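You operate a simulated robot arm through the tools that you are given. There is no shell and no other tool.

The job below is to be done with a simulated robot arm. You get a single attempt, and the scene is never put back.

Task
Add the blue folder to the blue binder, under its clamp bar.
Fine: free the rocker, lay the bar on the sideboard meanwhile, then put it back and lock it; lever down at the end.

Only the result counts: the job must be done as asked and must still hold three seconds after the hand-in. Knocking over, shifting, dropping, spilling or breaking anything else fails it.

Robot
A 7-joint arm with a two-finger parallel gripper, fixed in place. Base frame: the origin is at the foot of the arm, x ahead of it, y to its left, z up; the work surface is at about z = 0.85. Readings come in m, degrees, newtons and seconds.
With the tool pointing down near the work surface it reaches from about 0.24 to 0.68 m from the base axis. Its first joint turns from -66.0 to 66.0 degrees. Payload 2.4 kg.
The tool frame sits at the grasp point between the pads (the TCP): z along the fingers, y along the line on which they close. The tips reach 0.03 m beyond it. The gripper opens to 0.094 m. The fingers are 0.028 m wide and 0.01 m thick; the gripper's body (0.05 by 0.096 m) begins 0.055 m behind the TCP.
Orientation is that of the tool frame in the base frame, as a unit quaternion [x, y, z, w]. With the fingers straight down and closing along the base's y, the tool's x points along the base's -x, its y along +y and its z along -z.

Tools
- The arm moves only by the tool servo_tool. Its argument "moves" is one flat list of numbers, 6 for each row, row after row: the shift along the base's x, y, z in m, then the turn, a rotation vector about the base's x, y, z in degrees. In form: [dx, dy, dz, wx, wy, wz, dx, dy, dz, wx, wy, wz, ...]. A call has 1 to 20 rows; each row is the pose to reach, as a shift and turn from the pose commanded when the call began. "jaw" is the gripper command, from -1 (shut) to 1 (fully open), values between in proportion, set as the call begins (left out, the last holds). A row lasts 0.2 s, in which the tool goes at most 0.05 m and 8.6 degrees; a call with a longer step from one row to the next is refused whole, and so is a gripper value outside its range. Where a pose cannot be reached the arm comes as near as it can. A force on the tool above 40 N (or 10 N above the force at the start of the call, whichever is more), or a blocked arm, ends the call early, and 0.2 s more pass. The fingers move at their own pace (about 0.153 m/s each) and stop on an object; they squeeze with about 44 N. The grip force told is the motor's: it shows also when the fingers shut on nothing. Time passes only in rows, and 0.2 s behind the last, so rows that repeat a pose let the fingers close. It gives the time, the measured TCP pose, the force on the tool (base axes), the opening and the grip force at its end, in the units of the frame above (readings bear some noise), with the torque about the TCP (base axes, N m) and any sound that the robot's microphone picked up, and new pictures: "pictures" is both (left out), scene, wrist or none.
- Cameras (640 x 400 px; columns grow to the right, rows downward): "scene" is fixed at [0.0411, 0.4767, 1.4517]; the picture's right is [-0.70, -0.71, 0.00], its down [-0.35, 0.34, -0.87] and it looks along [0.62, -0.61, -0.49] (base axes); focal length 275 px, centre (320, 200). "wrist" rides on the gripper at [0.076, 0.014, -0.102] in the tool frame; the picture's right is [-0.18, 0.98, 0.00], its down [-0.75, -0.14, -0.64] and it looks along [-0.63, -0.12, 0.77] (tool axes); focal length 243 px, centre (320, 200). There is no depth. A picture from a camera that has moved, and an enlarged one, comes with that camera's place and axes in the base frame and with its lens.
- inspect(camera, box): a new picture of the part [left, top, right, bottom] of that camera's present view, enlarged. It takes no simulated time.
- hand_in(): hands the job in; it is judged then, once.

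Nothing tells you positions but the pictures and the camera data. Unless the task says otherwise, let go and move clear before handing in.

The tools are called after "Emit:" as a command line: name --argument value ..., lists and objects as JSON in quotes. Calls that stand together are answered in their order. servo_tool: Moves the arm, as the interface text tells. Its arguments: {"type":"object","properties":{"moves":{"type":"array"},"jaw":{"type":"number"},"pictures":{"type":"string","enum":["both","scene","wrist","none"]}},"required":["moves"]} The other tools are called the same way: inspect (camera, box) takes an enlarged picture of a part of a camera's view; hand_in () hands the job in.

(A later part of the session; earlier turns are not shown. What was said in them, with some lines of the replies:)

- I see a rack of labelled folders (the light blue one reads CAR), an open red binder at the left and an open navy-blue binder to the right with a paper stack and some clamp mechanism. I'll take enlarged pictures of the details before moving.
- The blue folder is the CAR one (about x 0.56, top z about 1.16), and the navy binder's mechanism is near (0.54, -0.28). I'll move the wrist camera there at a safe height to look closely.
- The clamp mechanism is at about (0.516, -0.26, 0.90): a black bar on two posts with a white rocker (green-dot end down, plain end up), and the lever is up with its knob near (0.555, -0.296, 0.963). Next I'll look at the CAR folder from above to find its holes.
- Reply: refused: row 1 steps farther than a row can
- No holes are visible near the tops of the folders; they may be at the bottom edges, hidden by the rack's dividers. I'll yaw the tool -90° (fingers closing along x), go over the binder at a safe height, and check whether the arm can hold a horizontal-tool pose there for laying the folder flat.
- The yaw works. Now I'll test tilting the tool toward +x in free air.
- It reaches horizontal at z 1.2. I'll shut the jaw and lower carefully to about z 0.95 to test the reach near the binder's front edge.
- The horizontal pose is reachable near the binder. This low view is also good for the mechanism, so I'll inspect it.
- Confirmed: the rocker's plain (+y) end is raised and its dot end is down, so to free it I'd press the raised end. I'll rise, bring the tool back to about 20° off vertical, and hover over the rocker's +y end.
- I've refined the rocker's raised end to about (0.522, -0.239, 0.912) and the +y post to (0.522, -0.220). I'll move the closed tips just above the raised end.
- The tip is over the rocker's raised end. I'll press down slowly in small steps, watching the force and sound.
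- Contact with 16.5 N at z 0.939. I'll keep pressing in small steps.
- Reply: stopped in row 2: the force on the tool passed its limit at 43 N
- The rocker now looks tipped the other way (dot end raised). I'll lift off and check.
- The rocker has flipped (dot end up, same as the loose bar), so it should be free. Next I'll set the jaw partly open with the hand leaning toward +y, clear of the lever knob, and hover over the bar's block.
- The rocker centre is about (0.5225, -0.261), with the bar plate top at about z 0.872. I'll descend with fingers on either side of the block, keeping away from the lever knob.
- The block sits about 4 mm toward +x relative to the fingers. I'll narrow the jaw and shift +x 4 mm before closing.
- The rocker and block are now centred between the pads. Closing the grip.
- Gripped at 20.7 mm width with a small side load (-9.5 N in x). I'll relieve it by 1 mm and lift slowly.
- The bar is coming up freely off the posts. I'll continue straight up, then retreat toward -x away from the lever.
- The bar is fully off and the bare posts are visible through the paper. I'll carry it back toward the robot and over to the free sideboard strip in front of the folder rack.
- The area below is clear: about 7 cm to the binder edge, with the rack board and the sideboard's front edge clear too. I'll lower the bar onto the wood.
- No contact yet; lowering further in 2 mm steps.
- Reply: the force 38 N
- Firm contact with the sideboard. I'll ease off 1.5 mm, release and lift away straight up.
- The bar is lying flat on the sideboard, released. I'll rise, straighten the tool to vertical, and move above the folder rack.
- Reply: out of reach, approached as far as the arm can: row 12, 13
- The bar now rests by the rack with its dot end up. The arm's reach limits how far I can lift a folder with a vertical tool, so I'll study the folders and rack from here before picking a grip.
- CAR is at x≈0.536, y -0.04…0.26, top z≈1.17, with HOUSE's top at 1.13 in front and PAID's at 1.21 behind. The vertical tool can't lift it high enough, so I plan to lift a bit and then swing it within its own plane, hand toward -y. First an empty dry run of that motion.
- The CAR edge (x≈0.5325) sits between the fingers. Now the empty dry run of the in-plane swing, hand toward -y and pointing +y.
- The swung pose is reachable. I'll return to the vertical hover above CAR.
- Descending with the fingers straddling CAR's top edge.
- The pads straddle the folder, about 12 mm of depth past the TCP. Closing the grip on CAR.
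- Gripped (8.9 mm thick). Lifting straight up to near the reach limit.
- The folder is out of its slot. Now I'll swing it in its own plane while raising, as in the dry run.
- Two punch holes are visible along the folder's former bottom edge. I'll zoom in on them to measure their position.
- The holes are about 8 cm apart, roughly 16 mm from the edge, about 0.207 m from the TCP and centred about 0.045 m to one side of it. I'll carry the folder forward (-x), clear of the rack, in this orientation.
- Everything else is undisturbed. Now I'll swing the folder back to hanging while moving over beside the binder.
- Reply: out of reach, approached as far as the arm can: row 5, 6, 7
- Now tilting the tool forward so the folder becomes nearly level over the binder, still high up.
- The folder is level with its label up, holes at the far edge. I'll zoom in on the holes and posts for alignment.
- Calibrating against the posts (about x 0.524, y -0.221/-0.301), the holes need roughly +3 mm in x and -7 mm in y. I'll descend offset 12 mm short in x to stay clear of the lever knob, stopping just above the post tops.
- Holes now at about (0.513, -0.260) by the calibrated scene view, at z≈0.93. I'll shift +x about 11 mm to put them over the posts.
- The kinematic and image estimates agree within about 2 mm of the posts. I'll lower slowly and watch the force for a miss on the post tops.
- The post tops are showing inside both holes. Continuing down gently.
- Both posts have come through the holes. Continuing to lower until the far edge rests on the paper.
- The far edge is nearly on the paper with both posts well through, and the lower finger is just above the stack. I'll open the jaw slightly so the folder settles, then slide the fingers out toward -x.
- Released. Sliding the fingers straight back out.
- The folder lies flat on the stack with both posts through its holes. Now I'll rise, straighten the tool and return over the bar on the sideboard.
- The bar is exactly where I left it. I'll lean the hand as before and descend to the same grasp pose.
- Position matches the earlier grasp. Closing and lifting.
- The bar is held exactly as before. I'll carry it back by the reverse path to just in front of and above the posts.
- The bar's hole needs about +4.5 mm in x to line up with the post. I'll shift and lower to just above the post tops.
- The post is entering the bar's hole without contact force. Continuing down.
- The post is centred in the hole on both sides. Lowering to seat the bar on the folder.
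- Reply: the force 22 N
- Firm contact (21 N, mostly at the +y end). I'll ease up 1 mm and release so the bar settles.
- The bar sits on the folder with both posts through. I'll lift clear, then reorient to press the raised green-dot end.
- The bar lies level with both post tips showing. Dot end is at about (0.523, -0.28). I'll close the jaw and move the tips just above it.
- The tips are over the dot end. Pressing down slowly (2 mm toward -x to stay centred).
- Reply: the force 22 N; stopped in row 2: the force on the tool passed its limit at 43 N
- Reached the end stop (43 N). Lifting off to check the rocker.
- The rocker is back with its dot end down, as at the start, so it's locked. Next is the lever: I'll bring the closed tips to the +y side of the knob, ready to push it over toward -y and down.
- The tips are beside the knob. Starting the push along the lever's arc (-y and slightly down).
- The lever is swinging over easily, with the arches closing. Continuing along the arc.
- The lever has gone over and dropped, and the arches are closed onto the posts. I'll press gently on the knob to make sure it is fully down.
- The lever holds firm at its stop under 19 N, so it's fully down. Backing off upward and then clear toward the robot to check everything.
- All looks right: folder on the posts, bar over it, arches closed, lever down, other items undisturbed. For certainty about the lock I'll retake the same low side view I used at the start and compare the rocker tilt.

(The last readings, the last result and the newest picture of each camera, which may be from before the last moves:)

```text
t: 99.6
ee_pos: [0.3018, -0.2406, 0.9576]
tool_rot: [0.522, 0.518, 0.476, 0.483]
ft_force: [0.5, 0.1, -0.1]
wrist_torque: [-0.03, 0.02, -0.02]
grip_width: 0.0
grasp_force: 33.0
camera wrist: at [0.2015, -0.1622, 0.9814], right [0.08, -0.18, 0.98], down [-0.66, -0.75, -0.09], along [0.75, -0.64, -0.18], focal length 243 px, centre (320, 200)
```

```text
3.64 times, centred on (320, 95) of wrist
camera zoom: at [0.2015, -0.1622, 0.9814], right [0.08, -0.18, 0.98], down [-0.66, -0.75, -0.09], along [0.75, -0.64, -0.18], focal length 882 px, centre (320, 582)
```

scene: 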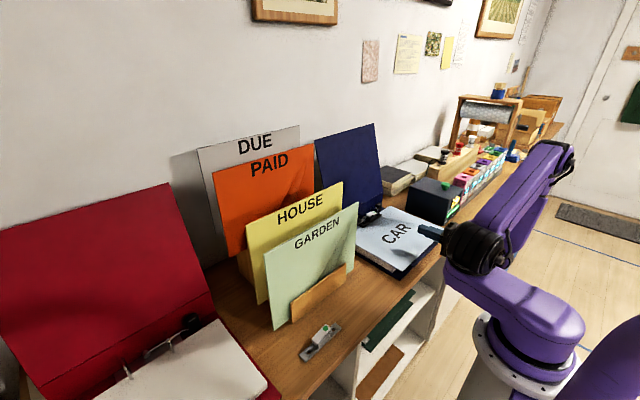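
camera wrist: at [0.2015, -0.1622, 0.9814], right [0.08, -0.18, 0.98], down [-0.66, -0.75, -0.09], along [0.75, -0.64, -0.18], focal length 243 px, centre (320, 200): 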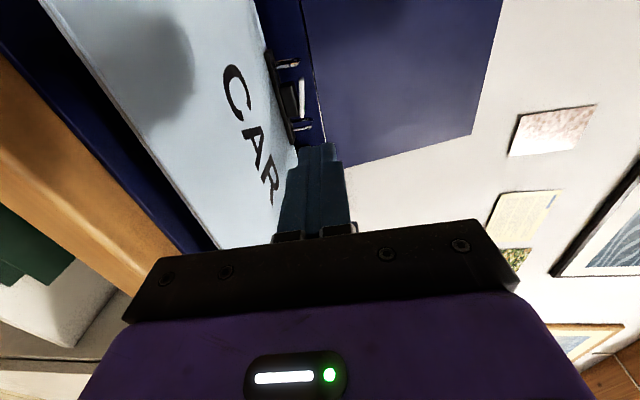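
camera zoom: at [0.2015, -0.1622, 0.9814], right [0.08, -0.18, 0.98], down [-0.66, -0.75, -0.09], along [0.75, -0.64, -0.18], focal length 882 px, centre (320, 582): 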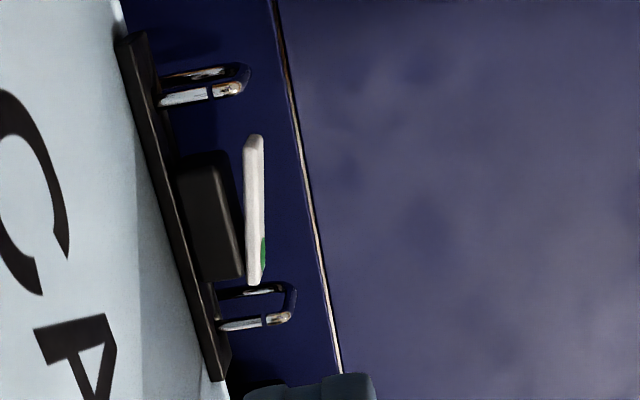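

The rocker tilt matches the original locked state and both arches meet the posts. I'll move the hand up and clear before handing in.

Emit:
servo_tool --moves '[0, 0, 0.045, 0, 0, 0, -0.01, 0, 0.09, 0, 0, 0, -0.01, 0, 0.135, 0, 0, 0, -0.01, 0, 0.18, 0, 0, 0, -0.01, 0, 0.22, 0, 0, 0, -0.01, 0, 0.22, 0, 0, 0, -0.01, 0, 0.22, 0, 0, 0, -0.01, 0, 0.22, 0, 0, 0]'

Emit:
inspect --camera "scene" --box '[320, 160, 480, 300]'

```text
t: 101.4
ee_pos: [0.2929, -0.2416, 1.1793]
tool_rot: [0.521, 0.518, 0.476, 0.483]
ft_force: [-0.9, 0.3, -0.4]
wrist_torque: [-0.01, -0.02, -0.03]
grip_width: 0.0
grasp_force: 32.5
camera wrist: at [0.1921, -0.1629, 1.2026], right [0.08, -0.18, 0.98], down [-0.66, -0.75, -0.09], along [0.75, -0.64, -0.18], focal length 243 px, centre (320, 200)
```

scene: 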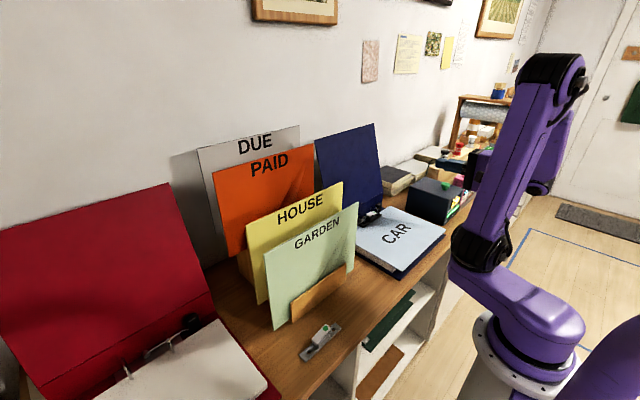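
wrist: 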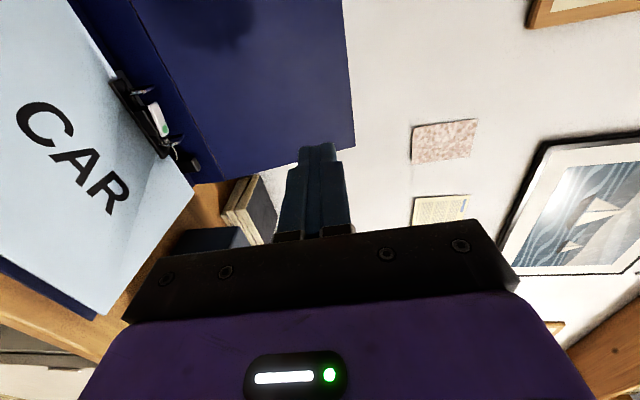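

```text
2.86 times, centred on (400, 230) of scene
camera zoom: at [0.0411, 0.4767, 1.4517], right [-0.7, -0.71, 0.0], down [-0.35, 0.34, -0.87], along [0.62, -0.61, -0.49], focal length 784 px, centre (91, 114)
```

zoom: 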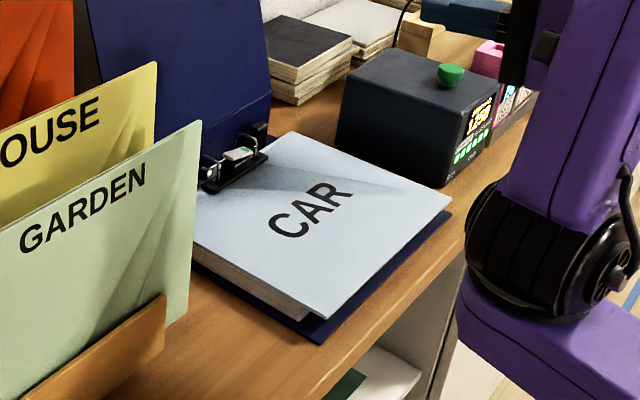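

The blue CAR folder is on the posts under the clamp bar, the rocker is locked, the arches are closed, the lever is down, and the arm is clear. Nothing else looks disturbed, so I'm handing in.

Emit:
hand_in

```text
The job is handed in.
```

I've handed the job in: the blue CAR folder is in the blue binder, under its clamp bar. The hand-in gave no verdict, so this rests on my last pictures.

- **Folder:** both posts go through its punch holes and it lies flat on the paper, label up.
- **Bar:** I freed the rocker, laid the bar on the sideboard in front of the rack, then put it back over the folder.
- **Rocker:** it is tipped the same way as at the start (green-dot end down), which I took to be the locked position. I did not try to pull the bar off to prove it.
- **Lever:** it is down and held at its stop when I pressed on it. Both arches are closed onto the posts.

The other folders, the red binder and the loose grey bar show no sign of having moved. The arm is clear of everything.
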